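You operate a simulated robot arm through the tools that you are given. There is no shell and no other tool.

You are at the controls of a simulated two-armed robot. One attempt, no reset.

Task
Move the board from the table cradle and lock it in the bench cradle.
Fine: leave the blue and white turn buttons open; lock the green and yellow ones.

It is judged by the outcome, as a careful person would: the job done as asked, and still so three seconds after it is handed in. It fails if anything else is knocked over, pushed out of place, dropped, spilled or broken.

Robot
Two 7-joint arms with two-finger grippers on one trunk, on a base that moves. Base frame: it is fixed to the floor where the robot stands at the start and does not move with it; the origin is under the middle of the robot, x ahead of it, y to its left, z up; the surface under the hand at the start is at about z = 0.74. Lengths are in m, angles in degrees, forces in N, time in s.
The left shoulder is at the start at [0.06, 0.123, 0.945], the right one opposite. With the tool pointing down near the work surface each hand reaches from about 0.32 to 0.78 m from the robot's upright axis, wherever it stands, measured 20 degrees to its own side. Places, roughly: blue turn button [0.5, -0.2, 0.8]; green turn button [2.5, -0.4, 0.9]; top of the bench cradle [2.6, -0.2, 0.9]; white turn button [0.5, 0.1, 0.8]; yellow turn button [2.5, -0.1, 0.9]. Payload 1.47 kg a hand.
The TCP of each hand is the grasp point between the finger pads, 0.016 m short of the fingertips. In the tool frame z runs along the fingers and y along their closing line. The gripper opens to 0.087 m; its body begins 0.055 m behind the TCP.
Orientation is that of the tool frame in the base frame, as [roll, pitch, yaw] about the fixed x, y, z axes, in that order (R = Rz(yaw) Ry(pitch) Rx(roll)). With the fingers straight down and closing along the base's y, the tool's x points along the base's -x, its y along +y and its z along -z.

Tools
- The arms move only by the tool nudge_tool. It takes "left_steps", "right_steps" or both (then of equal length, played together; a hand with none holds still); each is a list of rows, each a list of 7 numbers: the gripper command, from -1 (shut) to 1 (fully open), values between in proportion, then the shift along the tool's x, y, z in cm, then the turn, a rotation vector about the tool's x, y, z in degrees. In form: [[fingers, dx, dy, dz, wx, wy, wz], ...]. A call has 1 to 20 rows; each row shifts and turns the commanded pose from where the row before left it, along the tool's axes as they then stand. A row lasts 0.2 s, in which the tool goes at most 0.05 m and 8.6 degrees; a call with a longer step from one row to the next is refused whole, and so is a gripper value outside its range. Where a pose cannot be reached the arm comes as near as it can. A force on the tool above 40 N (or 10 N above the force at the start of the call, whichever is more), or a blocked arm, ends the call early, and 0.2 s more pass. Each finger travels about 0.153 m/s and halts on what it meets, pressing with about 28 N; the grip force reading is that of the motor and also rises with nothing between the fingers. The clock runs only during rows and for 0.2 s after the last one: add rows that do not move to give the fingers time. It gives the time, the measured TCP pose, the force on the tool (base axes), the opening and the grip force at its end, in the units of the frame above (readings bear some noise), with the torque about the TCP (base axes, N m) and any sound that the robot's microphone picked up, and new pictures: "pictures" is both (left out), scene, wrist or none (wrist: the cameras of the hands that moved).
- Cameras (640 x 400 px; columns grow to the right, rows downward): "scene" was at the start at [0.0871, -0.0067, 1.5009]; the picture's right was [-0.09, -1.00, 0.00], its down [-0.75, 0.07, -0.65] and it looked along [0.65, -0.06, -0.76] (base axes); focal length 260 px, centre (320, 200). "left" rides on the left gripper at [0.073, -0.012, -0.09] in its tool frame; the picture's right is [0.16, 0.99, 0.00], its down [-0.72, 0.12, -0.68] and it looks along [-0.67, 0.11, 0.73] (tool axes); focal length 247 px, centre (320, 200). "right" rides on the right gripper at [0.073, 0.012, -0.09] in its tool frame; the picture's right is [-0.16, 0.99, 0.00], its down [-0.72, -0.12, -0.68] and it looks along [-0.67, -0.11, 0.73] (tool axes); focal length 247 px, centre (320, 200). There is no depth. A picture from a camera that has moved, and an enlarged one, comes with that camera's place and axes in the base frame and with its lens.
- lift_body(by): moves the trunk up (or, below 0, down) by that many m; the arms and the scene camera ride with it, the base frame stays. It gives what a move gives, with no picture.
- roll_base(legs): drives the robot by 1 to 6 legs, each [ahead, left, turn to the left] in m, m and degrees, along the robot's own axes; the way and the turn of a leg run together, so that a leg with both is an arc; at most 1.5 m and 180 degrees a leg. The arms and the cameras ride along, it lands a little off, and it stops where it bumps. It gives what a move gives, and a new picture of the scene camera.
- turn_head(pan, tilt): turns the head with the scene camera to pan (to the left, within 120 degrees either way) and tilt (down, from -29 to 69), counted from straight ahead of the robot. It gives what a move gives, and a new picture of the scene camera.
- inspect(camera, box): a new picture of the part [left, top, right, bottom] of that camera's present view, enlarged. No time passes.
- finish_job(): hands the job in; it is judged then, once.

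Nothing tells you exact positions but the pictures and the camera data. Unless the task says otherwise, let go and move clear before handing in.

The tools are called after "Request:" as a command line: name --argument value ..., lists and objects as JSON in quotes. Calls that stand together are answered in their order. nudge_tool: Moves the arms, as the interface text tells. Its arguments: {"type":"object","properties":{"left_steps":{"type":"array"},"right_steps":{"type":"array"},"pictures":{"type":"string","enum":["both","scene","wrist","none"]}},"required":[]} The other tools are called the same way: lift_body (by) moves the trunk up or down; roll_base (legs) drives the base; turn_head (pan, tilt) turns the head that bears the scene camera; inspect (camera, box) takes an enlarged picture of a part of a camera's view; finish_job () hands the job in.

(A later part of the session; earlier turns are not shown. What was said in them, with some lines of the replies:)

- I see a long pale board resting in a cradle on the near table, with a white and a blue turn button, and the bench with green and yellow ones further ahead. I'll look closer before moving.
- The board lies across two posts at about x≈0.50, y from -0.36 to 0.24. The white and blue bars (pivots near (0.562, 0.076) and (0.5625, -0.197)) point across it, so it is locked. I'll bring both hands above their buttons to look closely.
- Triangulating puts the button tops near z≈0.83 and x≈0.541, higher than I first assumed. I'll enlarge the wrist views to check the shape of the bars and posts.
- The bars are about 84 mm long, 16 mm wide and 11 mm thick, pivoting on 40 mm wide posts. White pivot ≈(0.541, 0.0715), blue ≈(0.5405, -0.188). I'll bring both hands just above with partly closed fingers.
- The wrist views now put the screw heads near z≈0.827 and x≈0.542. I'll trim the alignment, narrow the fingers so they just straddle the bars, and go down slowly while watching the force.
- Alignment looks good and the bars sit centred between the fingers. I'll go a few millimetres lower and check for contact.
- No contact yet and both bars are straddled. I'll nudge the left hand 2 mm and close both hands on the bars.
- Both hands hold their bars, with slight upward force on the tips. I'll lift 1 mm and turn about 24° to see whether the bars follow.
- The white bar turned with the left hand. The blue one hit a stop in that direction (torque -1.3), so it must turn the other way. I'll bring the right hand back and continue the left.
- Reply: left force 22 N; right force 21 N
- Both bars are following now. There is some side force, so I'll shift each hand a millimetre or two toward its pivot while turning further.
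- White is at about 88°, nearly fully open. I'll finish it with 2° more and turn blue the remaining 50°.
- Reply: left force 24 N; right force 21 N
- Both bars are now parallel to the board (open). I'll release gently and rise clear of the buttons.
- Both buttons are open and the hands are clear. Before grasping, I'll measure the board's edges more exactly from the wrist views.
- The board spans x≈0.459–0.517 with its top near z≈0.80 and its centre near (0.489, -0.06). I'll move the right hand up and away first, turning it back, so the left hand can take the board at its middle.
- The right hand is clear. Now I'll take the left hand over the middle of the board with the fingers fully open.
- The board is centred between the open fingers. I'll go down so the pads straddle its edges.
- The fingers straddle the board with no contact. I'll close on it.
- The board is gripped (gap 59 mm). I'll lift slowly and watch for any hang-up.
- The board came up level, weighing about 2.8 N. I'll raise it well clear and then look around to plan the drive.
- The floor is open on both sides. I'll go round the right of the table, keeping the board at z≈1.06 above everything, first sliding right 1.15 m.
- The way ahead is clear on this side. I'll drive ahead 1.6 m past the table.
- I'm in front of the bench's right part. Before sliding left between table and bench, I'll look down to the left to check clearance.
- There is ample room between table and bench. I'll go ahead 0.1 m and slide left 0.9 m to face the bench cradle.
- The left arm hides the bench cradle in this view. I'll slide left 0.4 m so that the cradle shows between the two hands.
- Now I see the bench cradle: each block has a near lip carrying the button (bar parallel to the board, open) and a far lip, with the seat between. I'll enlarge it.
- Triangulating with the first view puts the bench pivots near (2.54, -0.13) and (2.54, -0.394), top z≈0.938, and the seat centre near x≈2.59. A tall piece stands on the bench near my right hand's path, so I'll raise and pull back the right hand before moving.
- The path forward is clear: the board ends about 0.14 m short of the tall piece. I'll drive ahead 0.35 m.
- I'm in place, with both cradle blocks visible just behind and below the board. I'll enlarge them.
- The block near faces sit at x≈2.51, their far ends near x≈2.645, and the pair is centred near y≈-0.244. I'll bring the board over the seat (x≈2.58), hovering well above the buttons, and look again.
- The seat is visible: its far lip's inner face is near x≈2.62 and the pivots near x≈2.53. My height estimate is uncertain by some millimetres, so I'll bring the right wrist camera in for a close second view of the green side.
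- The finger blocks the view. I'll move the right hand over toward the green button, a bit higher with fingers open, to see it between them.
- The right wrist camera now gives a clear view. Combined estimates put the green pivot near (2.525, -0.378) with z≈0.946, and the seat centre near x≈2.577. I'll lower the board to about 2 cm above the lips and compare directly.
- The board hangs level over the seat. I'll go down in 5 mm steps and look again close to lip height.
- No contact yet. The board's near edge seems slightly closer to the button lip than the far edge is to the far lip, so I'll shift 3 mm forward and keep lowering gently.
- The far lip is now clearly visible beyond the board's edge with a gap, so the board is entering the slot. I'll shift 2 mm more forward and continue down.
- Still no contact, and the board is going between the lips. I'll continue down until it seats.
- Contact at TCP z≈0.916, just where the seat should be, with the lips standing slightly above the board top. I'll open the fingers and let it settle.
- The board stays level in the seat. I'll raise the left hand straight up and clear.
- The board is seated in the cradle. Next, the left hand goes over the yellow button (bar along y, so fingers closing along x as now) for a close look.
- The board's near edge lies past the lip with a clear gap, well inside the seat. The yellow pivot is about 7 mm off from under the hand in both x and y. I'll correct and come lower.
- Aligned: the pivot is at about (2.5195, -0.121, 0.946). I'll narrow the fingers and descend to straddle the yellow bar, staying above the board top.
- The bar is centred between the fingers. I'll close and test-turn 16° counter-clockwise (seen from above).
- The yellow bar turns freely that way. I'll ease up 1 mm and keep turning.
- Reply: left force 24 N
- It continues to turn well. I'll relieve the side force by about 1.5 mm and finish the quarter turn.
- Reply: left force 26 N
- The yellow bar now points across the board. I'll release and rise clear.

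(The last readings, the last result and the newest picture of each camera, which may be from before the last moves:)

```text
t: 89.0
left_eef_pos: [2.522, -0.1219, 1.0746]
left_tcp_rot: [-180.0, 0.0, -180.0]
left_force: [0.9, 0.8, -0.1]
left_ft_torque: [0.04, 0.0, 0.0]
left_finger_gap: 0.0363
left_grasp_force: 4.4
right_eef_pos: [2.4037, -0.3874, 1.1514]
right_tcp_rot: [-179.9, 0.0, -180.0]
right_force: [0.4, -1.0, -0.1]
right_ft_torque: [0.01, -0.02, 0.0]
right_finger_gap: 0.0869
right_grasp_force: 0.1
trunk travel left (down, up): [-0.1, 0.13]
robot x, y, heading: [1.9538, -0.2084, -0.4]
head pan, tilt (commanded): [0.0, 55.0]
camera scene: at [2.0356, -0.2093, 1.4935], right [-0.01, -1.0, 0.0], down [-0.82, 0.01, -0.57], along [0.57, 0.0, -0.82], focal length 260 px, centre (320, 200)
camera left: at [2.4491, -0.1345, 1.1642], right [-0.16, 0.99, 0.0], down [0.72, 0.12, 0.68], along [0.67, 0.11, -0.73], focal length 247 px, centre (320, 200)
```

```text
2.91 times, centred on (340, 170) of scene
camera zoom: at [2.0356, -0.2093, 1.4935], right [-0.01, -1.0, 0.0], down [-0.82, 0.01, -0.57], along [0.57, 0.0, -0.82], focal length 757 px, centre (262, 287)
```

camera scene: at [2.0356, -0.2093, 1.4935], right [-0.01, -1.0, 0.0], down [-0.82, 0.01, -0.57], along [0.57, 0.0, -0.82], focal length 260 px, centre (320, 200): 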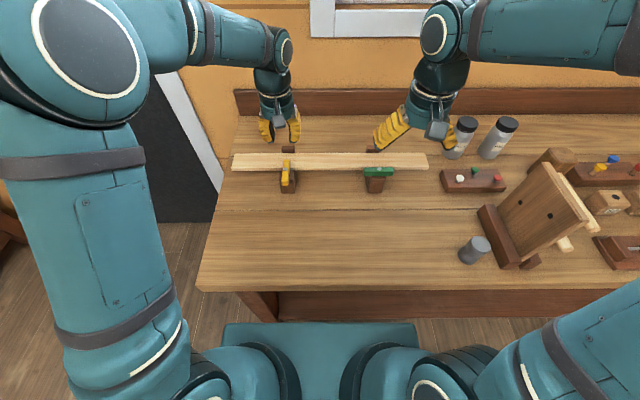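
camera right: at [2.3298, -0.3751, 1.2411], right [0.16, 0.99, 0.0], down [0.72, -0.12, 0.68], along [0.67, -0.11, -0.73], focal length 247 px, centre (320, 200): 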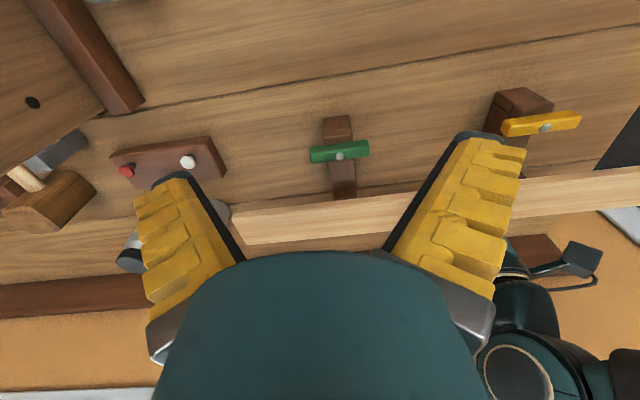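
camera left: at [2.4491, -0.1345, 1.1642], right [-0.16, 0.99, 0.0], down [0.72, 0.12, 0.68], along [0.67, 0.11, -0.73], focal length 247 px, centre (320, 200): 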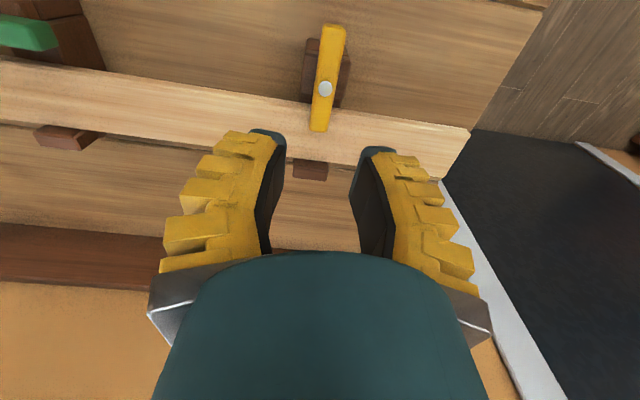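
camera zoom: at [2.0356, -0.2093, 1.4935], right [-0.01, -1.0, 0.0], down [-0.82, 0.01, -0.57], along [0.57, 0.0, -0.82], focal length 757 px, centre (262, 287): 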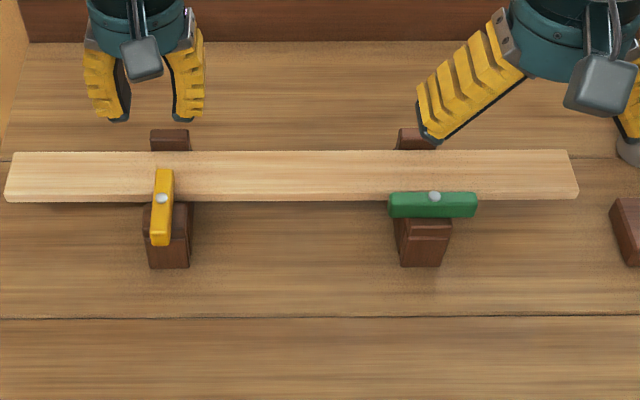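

Yellow is locked across the board. Now green: I'll move the left hand aside and turn the right hand 90° so its fingers close along x.

Request:
nudge_tool --left_steps '[[-0.3, 2.4, 3.4, -1.5, 0, 0, 0], [-0.3, 2.4, 3.4, -1.5, 0, 0, 0], [-0.3, 2.4, 3.4, -1.5, 0, 0, 0], [-0.3, 2.4, 3.4, -1.5, 0, 0, 0], [-0.3, 2.4, 3.4, -1.5, 0, 0, 0], [-0.3, 0, 0, 0, 0, 0, 0], [-0.3, 0, 0, 0, 0, 0, 0], [-0.3, 0, 0, 0, 0, 0, 0], [-0.3, 0, 0, 0, 0, 0, 0], [-0.3, 0, 0, 0, 0, 0, 0], [-0.3, 0, 0, 0, 0, 0, 0], [-0.3, 0, 0, 0, 0, 0, 0]]' --right_steps '[[-0.1, 0, 0, 0, 0, 0, 0], [-0.1, 0, 0, 0, 0, 0, 8.2], [-0.1, 0, 0, 0, 0, 0, 8.2], [-0.1, 0, 0, 0, 0, 0, 8.2], [-0.1, 0, 0, 0, 0, 0, 8.2], [-0.1, 0, 0, 0, 0, 0, 8.2], [-0.1, 0, 0, 0, 0, 0, 8.2], [-0.1, 0, 0, 0, 0, 0, 8.2], [-0.1, 0, 0, 0, 0, 0, 8.2], [-0.1, 0, 0, 0, 0, 0, 8.2], [-0.1, 0, 0, 0, 0, 0, 8.2], [-0.1, 0, 0, 0, 0, 0, 8.0]]' --pictures "both"

```text
t: 91.6
left_eef_pos: [2.4031, 0.0492, 1.1488]
left_tcp_rot: [180.0, 0.0, 179.9]
left_force: [-0.1, 0.3, 0.4]
left_ft_torque: [-0.02, 0.01, 0.0]
left_finger_gap: 0.0366
left_grasp_force: 4.3
right_eef_pos: [2.4017, -0.3864, 1.1506]
right_tcp_rot: [-180.0, -0.1, 89.8]
right_force: [0.3, -0.7, 0.0]
right_ft_torque: [0.03, -0.01, 0.01]
right_finger_gap: 0.0449
right_grasp_force: 3.7
trunk travel left (down, up): [-0.1, 0.13]
robot x, y, heading: [1.9567, -0.2104, -0.3]
head pan, tilt (commanded): [0.0, 55.0]
camera scene: at [2.0362, -0.2094, 1.4934], right [-0.01, -1.0, 0.0], down [-0.82, 0.01, -0.57], along [0.57, 0.0, -0.82], focal length 260 px, centre (320, 200)
camera right: at [2.4124, -0.3138, 1.2405], right [0.99, -0.16, 0.0], down [-0.12, -0.72, 0.68], along [-0.11, -0.67, -0.73], focal length 247 px, centre (320, 200)
camera left: at [2.3308, 0.0376, 1.238], right [-0.16, 0.99, 0.0], down [0.72, 0.12, 0.68], along [0.67, 0.11, -0.73], focal length 247 px, centre (320, 200)
```

scene: 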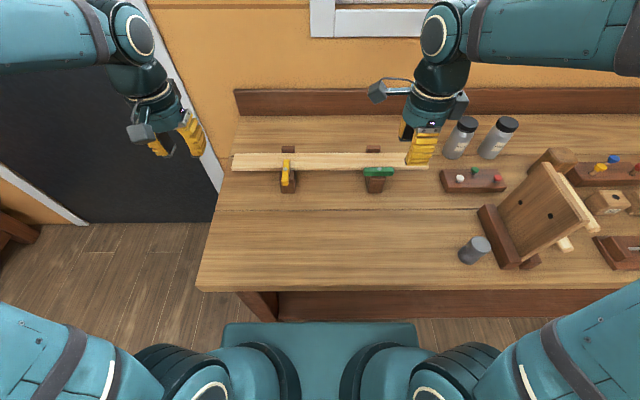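
right: 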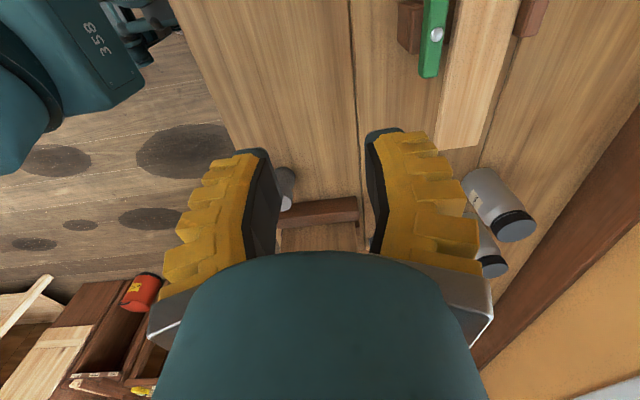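
left: 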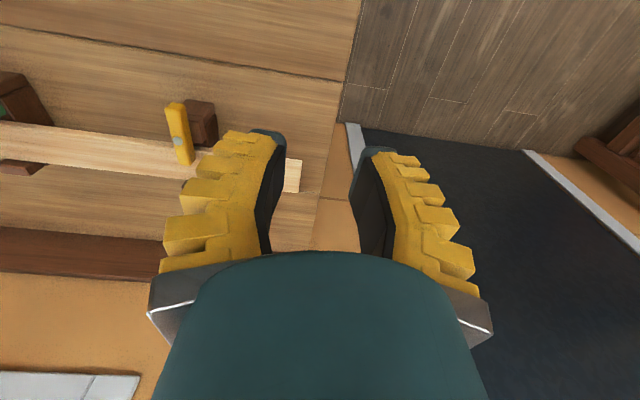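

Green pivot is at about (2.5205, -0.379). I'll bring the right hand above it.

Request:
nudge_tool --right_steps '[[-0.1, 0.19, 2.97, 3.2, 0, 0, 0], [-0.1, 0.19, 2.97, 3.2, 0, 0, 0], [-0.1, 0.19, 2.97, 3.2, 0, 0, 0], [-0.1, 0.19, 2.97, 3.2, 0, 0, 0], [-0.1, 0, 0, 0, 0, 0, 0]]' --pictures "both"

```text
t: 92.8
left_eef_pos: [2.4019, 0.0495, 1.1479]
left_tcp_rot: [180.0, 0.1, -180.0]
left_force: [0.0, -0.1, 0.0]
left_ft_torque: [0.01, -0.04, 0.0]
left_finger_gap: 0.0363
left_grasp_force: 4.3
right_eef_pos: [2.5205, -0.3805, 1.0227]
right_tcp_rot: [179.8, -0.1, 89.9]
right_force: [-0.5, 0.9, -0.4]
right_ft_torque: [0.04, -0.04, 0.02]
right_finger_gap: 0.0448
right_grasp_force: 4.0
trunk travel left (down, up): [-0.1, 0.13]
robot x, y, heading: [1.9586, -0.2073, -0.2]
head pan, tilt (commanded): [0.0, 55.0]
camera scene: at [2.0352, -0.2095, 1.4936], right [-0.01, -1.0, 0.0], down [-0.82, 0.01, -0.57], along [0.57, 0.0, -0.82], focal length 260 px, centre (320, 200)
camera right: at [2.5309, -0.3064, 1.113], right [0.99, -0.16, 0.0], down [-0.12, -0.72, 0.68], along [-0.11, -0.67, -0.73], focal length 247 px, centre (320, 200)
```

scene: 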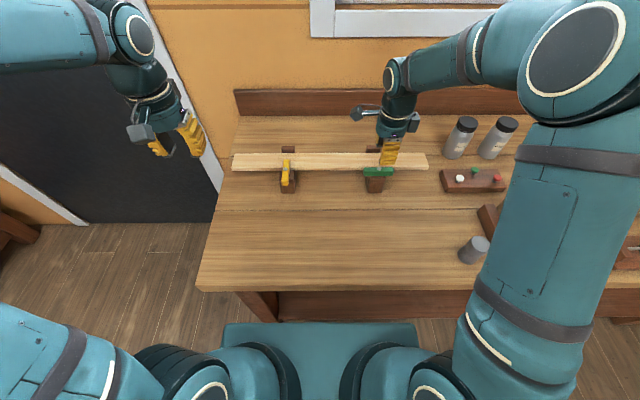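
right: 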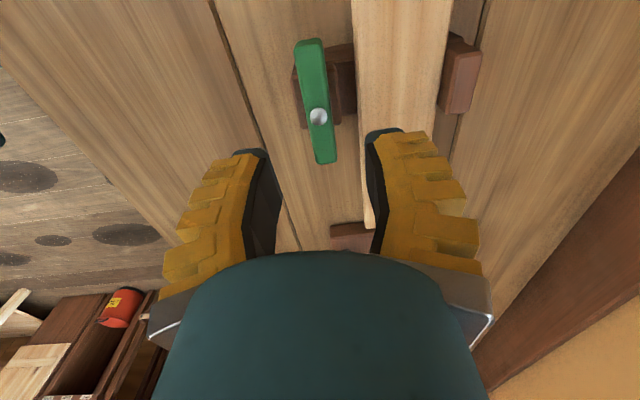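

The right hand is right above the green pivot. I'll descend and straddle the bar.

Request:
nudge_tool --right_steps '[[-0.1, 0, -0.1, 1.7, 0, 0, 0], [-0.1, 0, 0, 1.7, 0, 0, 0], [-0.1, 0, 0, 1.6, 0, 0, 0], [-0.45, 0, 0, 0, 0, 0, 0], [-0.45, 0, 0, 0.8, 0, 0, 0], [-0.45, 0, 0, 0.7, 0, 0, 0], [-0.45, 0, 0, 0.5, 0, 0, 0], [-0.45, 0, 0, 0, 0, 0, 0]]' --pictures "wrist"

```text
t: 94.6
left_eef_pos: [2.4041, 0.0496, 1.1474]
left_tcp_rot: [180.0, 0.0, 180.0]
left_force: [-1.0, 0.6, 0.7]
left_ft_torque: [0.02, 0.0, -0.02]
left_finger_gap: 0.0364
left_grasp_force: 4.5
right_eef_pos: [2.5177, -0.3794, 0.9524]
right_tcp_rot: [180.0, 0.0, 89.9]
right_force: [-0.3, -0.2, -0.4]
right_ft_torque: [-0.01, -0.01, 0.02]
right_finger_gap: 0.0302
right_grasp_force: 4.8
trunk travel left (down, up): [-0.1, 0.13]
robot x, y, heading: [1.9554, -0.2117, -0.4]
head pan, tilt (commanded): [0.0, 55.0]
camera right: at [2.5297, -0.306, 1.0425], right [0.99, -0.16, 0.0], down [-0.12, -0.72, 0.68], along [-0.11, -0.67, -0.73], focal length 247 px, centre (320, 200)
```

right: 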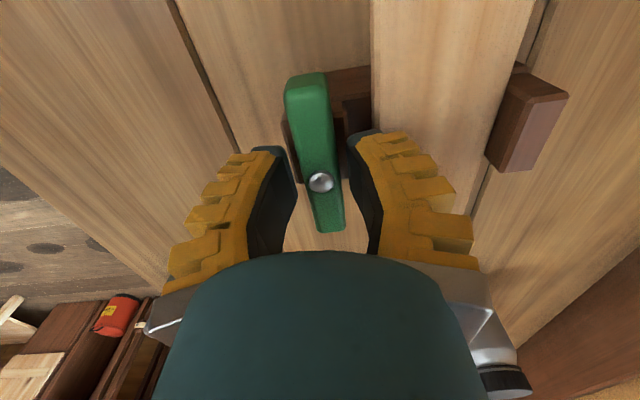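

The green bar is well straddled. I'll close and test-turn it 16° counter-clockwise.

Request:
nudge_tool --right_steps '[[-1, 0, 0, 0.1, 0, 0, 0], [-1, 0, 0, 0, 0, 0, 0], [-1, 0, 0, 0, 0, 0, 0], [-1, 0, 0, -0.15, 0, 0, -8], [-1, 0, 0, 0, 0, 0, -8], [-1, 0, 0, 0, 0, 0, 0]]' --pictures "wrist"

```text
t: 96.0
left_eef_pos: [2.4038, 0.0504, 1.1479]
left_tcp_rot: [180.0, 0.1, -179.9]
left_force: [-0.2, -0.8, 0.9]
left_ft_torque: [-0.02, 0.02, 0.0]
left_finger_gap: 0.0366
left_grasp_force: 4.1
right_eef_pos: [2.5185, -0.3792, 0.9528]
right_tcp_rot: [179.9, 0.0, 106.0]
right_force: [9.7, -2.8, 12.1]
right_ft_torque: [0.14, -0.07, 0.0]
right_finger_gap: 0.0125
right_grasp_force: 30.1
trunk travel left (down, up): [-0.1, 0.13]
robot x, y, heading: [1.9553, -0.2116, -0.5]
head pan, tilt (commanded): [0.0, 55.0]
camera right: at [2.5098, -0.3057, 1.0434], right [0.99, 0.12, 0.0], down [0.09, -0.73, 0.68], along [0.08, -0.68, -0.73], focal length 247 px, centre (320, 200)
```

right: 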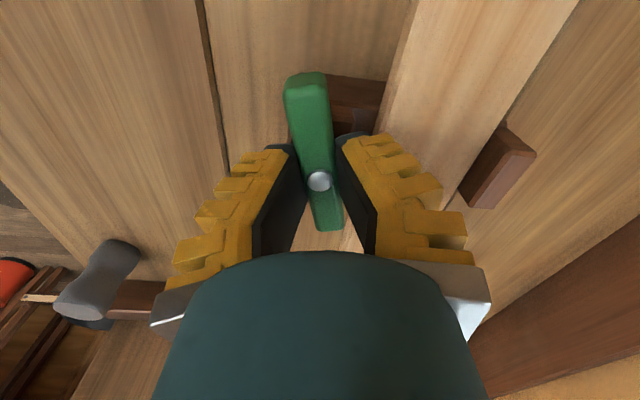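

Green follows too. I'll shift 1 mm to ease the side force and keep turning.

Request:
nudge_tool --right_steps '[[-1, -0.03, 0.1, -0.05, 0, 0, -8], [-1, 0, 0, 0, 0, 0, -8], [-1, 0, 0, 0, 0, 0, -8], [-1, 0, 0, 0, 0, 0, -8], [-1, 0, 0, 0, 0, 0, -8]]' --pictures "wrist"

```text
t: 97.2
left_eef_pos: [2.4035, 0.0506, 1.1467]
left_tcp_rot: [180.0, 0.0, -180.0]
left_force: [0.0, 0.8, 0.3]
left_ft_torque: [-0.03, 0.01, -0.01]
left_finger_gap: 0.0364
left_grasp_force: 4.3
right_eef_pos: [2.5203, -0.3798, 0.9535]
right_tcp_rot: [-180.0, 0.0, 146.1]
right_force: [6.8, 3.5, 8.1]
right_ft_torque: [0.33, 0.35, -0.02]
right_finger_gap: 0.0109
right_grasp_force: 30.3
trunk travel left (down, up): [-0.1, 0.13]
robot x, y, heading: [1.9533, -0.2095, -0.3]
head pan, tilt (commanded): [0.0, 55.0]
camera right: at [2.4654, -0.3283, 1.0439], right [0.68, 0.73, 0.0], down [0.54, -0.5, 0.68], along [0.5, -0.46, -0.73], focal length 247 px, centre (320, 200)
```

right: 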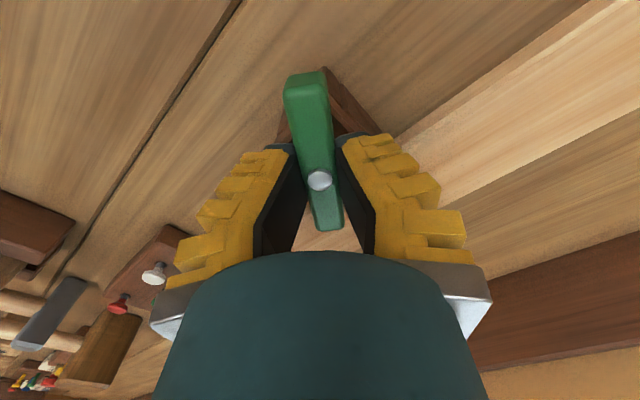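

Turning smoothly with little force. I'll finish the remaining 34°.

Request:
nudge_tool --right_steps '[[-1, 0, 0, 0, 0, 0, -8], [-1, 0, 0, 0, 0, 0, -8], [-1, 0, 0, 0, 0, 0, -8], [-1, 0, 0, 0, 0, 0, -8], [-1, 0, 0, 0, 0, 0, -2], [-1, 0, 0, 0, 0, 0, 0]]' --pictures "wrist"

```text
t: 98.6
left_eef_pos: [2.4038, 0.0511, 1.1483]
left_tcp_rot: [180.0, 0.0, -180.0]
left_force: [-0.8, -0.6, 1.3]
left_ft_torque: [0.01, 0.01, -0.03]
left_finger_gap: 0.0364
left_grasp_force: 4.3
right_eef_pos: [2.5196, -0.3781, 0.9538]
right_tcp_rot: [180.0, 0.1, 179.9]
right_force: [7.3, 6.7, 10.9]
right_ft_torque: [0.04, -0.01, 0.0]
right_finger_gap: 0.0117
right_grasp_force: 30.2
trunk travel left (down, up): [-0.1, 0.13]
robot x, y, heading: [1.9544, -0.2094, -0.6]
head pan, tilt (commanded): [0.0, 55.0]
camera right: at [2.4466, -0.3663, 1.0436], right [0.16, 0.99, 0.0], down [0.72, -0.12, 0.68], along [0.67, -0.11, -0.73], focal length 247 px, centre (320, 200)
```

right: 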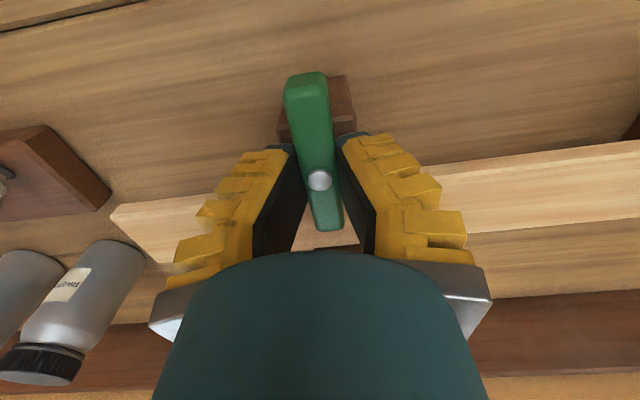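

Green now points across the board. I'll release and rise clear.

Request:
nudge_tool --right_steps '[[-0.45, 0, 0, 0, 0, 0, 0], [-0.3, 0, 0, 0, 0, 0, 0], [-0.3, 0, 0, -1, 0, 0, 0], [-0.3, 0, 0, -3, 0, 0, 0], [-0.3, 0, 0, -4, 0, 0, 0], [-0.3, 0, 0, -4, 0, 0, 0], [-0.3, 2, 0, -4, 0, 0, 0], [-0.3, 3, 0, -3, 0, 0, 0], [-0.3, 4, 0, -2, 0, 0, 0]]' --pictures "both"

Request:
inspect --camera "scene" --box '[230, 130, 450, 210]'

Request:
inspect --camera "right" --box '[100, 40, 640, 260]'

```text
t: 100.6
left_eef_pos: [2.4019, 0.0499, 1.1483]
left_tcp_rot: [180.0, 0.1, -180.0]
left_force: [-0.2, -0.6, 0.5]
left_ft_torque: [-0.03, -0.02, 0.01]
left_finger_gap: 0.0366
left_grasp_force: 4.6
right_eef_pos: [2.4289, -0.3788, 1.1652]
right_tcp_rot: [-179.9, 0.1, 179.9]
right_force: [0.4, 0.7, 0.8]
right_ft_torque: [0.02, -0.06, 0.0]
right_finger_gap: 0.0364
right_grasp_force: 4.4
trunk travel left (down, up): [-0.1, 0.13]
robot x, y, heading: [1.9531, -0.208, -0.5]
head pan, tilt (commanded): [0.0, 55.0]
camera scene: at [2.0344, -0.2096, 1.4936], right [-0.01, -1.0, 0.0], down [-0.82, 0.01, -0.57], along [0.57, 0.0, -0.82], focal length 260 px, centre (320, 200)
camera right: at [2.3558, -0.3666, 1.2553], right [0.16, 0.99, 0.0], down [0.72, -0.12, 0.68], along [0.67, -0.11, -0.73], focal length 247 px, centre (320, 200)
```

scene: 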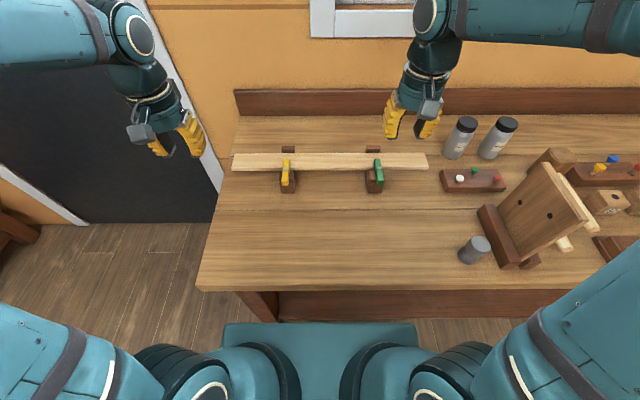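
right: 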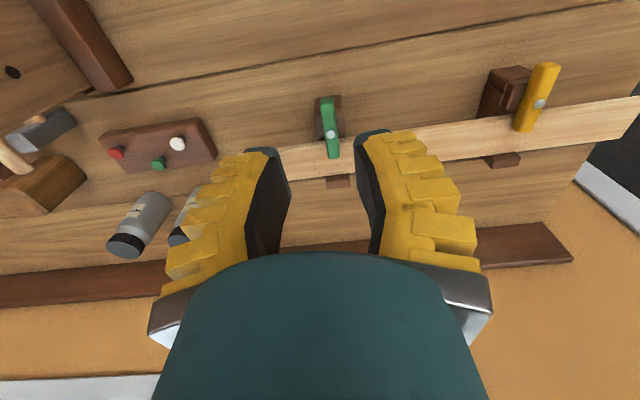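

```text
2.91 times, centred on (340, 170) of scene
camera zoom: at [2.0344, -0.2096, 1.4936], right [-0.01, -1.0, 0.0], down [-0.82, 0.01, -0.57], along [0.57, 0.0, -0.82], focal length 757 px, centre (262, 287)
```

zoom: 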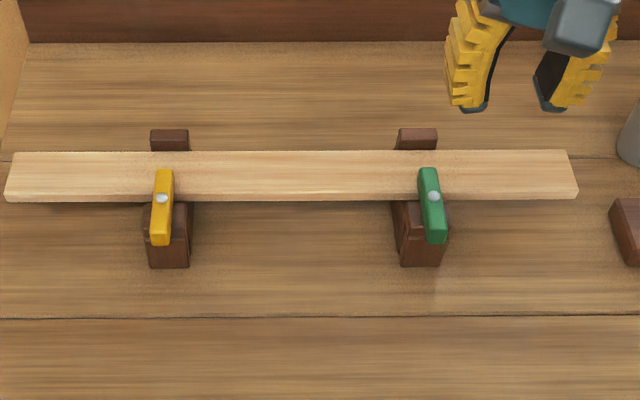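

```text
1.19 times, centred on (370, 150) of right
camera zoom: at [2.3558, -0.3666, 1.2553], right [0.16, 0.99, 0.0], down [0.72, -0.12, 0.68], along [0.67, -0.11, -0.73], focal length 293 px, centre (261, 259)
```

zoom: 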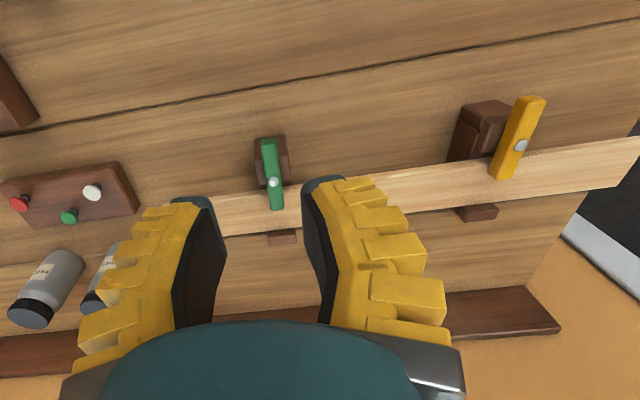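

Both bars now lie across the board and both hands are clear. One last close check of each lock before handing in.

Request:
inspect --camera "scene" --box '[260, 135, 320, 200]'

Request:
inspect --camera "scene" --box '[345, 135, 405, 200]'

Request:
turn_head --pan 120 --tilt 35

```text
6.15 times, centred on (290, 168) of scene
camera zoom: at [2.0344, -0.2096, 1.4936], right [-0.01, -1.0, 0.0], down [-0.82, 0.01, -0.57], along [0.57, 0.0, -0.82], focal length 1601 px, centre (505, 400)
```

zoom: 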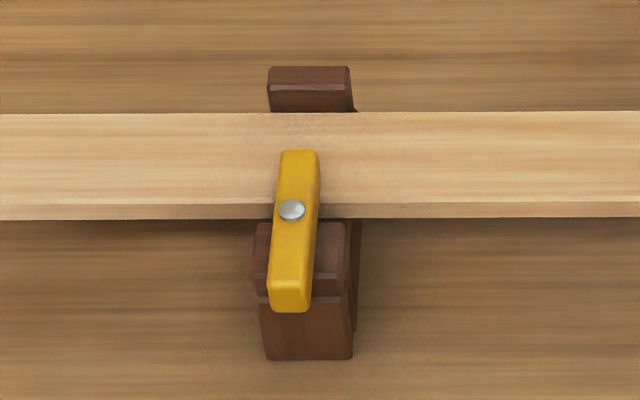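

```text
6.15 times, centred on (375, 168) of scene
camera zoom: at [2.0344, -0.2096, 1.4936], right [-0.01, -1.0, 0.0], down [-0.82, 0.01, -0.57], along [0.57, 0.0, -0.82], focal length 1601 px, centre (-18, 400)
```

zoom: 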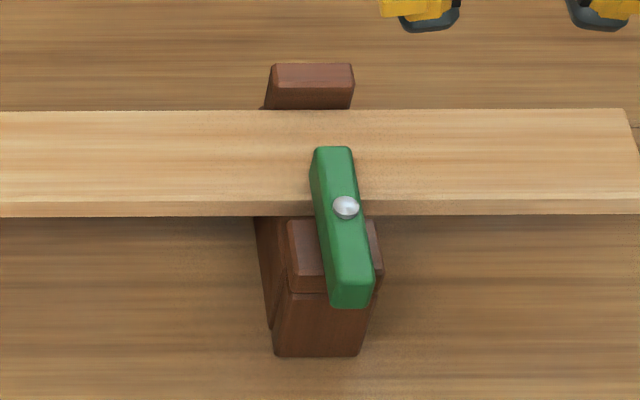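

```text
t: 102.6
left_eef_pos: [2.4031, 0.0497, 1.1482]
left_tcp_rot: [180.0, 0.1, -180.0]
left_force: [-0.7, 0.2, -0.6]
left_ft_torque: [0.01, 0.01, -0.01]
left_finger_gap: 0.0365
left_grasp_force: 4.5
right_eef_pos: [2.4318, -0.3784, 1.1645]
right_tcp_rot: [180.0, 0.0, 179.9]
right_force: [0.4, 0.7, -0.1]
right_ft_torque: [0.01, 0.0, 0.0]
right_finger_gap: 0.0365
right_grasp_force: 4.5
trunk travel left (down, up): [-0.1, 0.13]
robot x, y, heading: [1.9527, -0.2091, -0.1]
head pan, tilt (commanded): [120.0, 35.0]
camera scene: at [1.9207, -0.1322, 1.5217], right [0.87, 0.49, 0.0], down [0.28, -0.5, -0.82], along [-0.4, 0.71, -0.57], focal length 260 px, centre (320, 200)
```

scene: 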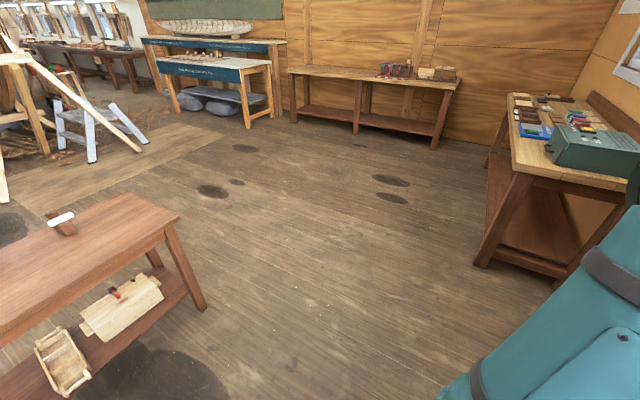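

The board sits between the lips with yellow and green turned across it. White is visible and still open on the table, blue was left open and hasn't been touched since, and both hands are clear. I'm handing the job in.

Request:
finish_job

```text
The job is handed in.
```

The board is now in the bench cradle, with the green and yellow turn buttons turned across it to lock it. I have handed the job in but have no verdict yet.

- **Board:** it went down between the lips of both cradle blocks and stayed level when I let go.
- **Green and yellow:** both bars lie across the board, within about 2° of square to it.
- **Blue and white:** both are open. I saw white still open just before handing in. Blue was out of view by then, but it was open when I left the table and nothing touched it afterwards.
- **Surroundings:** I saw nothing knocked over or moved, and both hands were clear of the board at the end.
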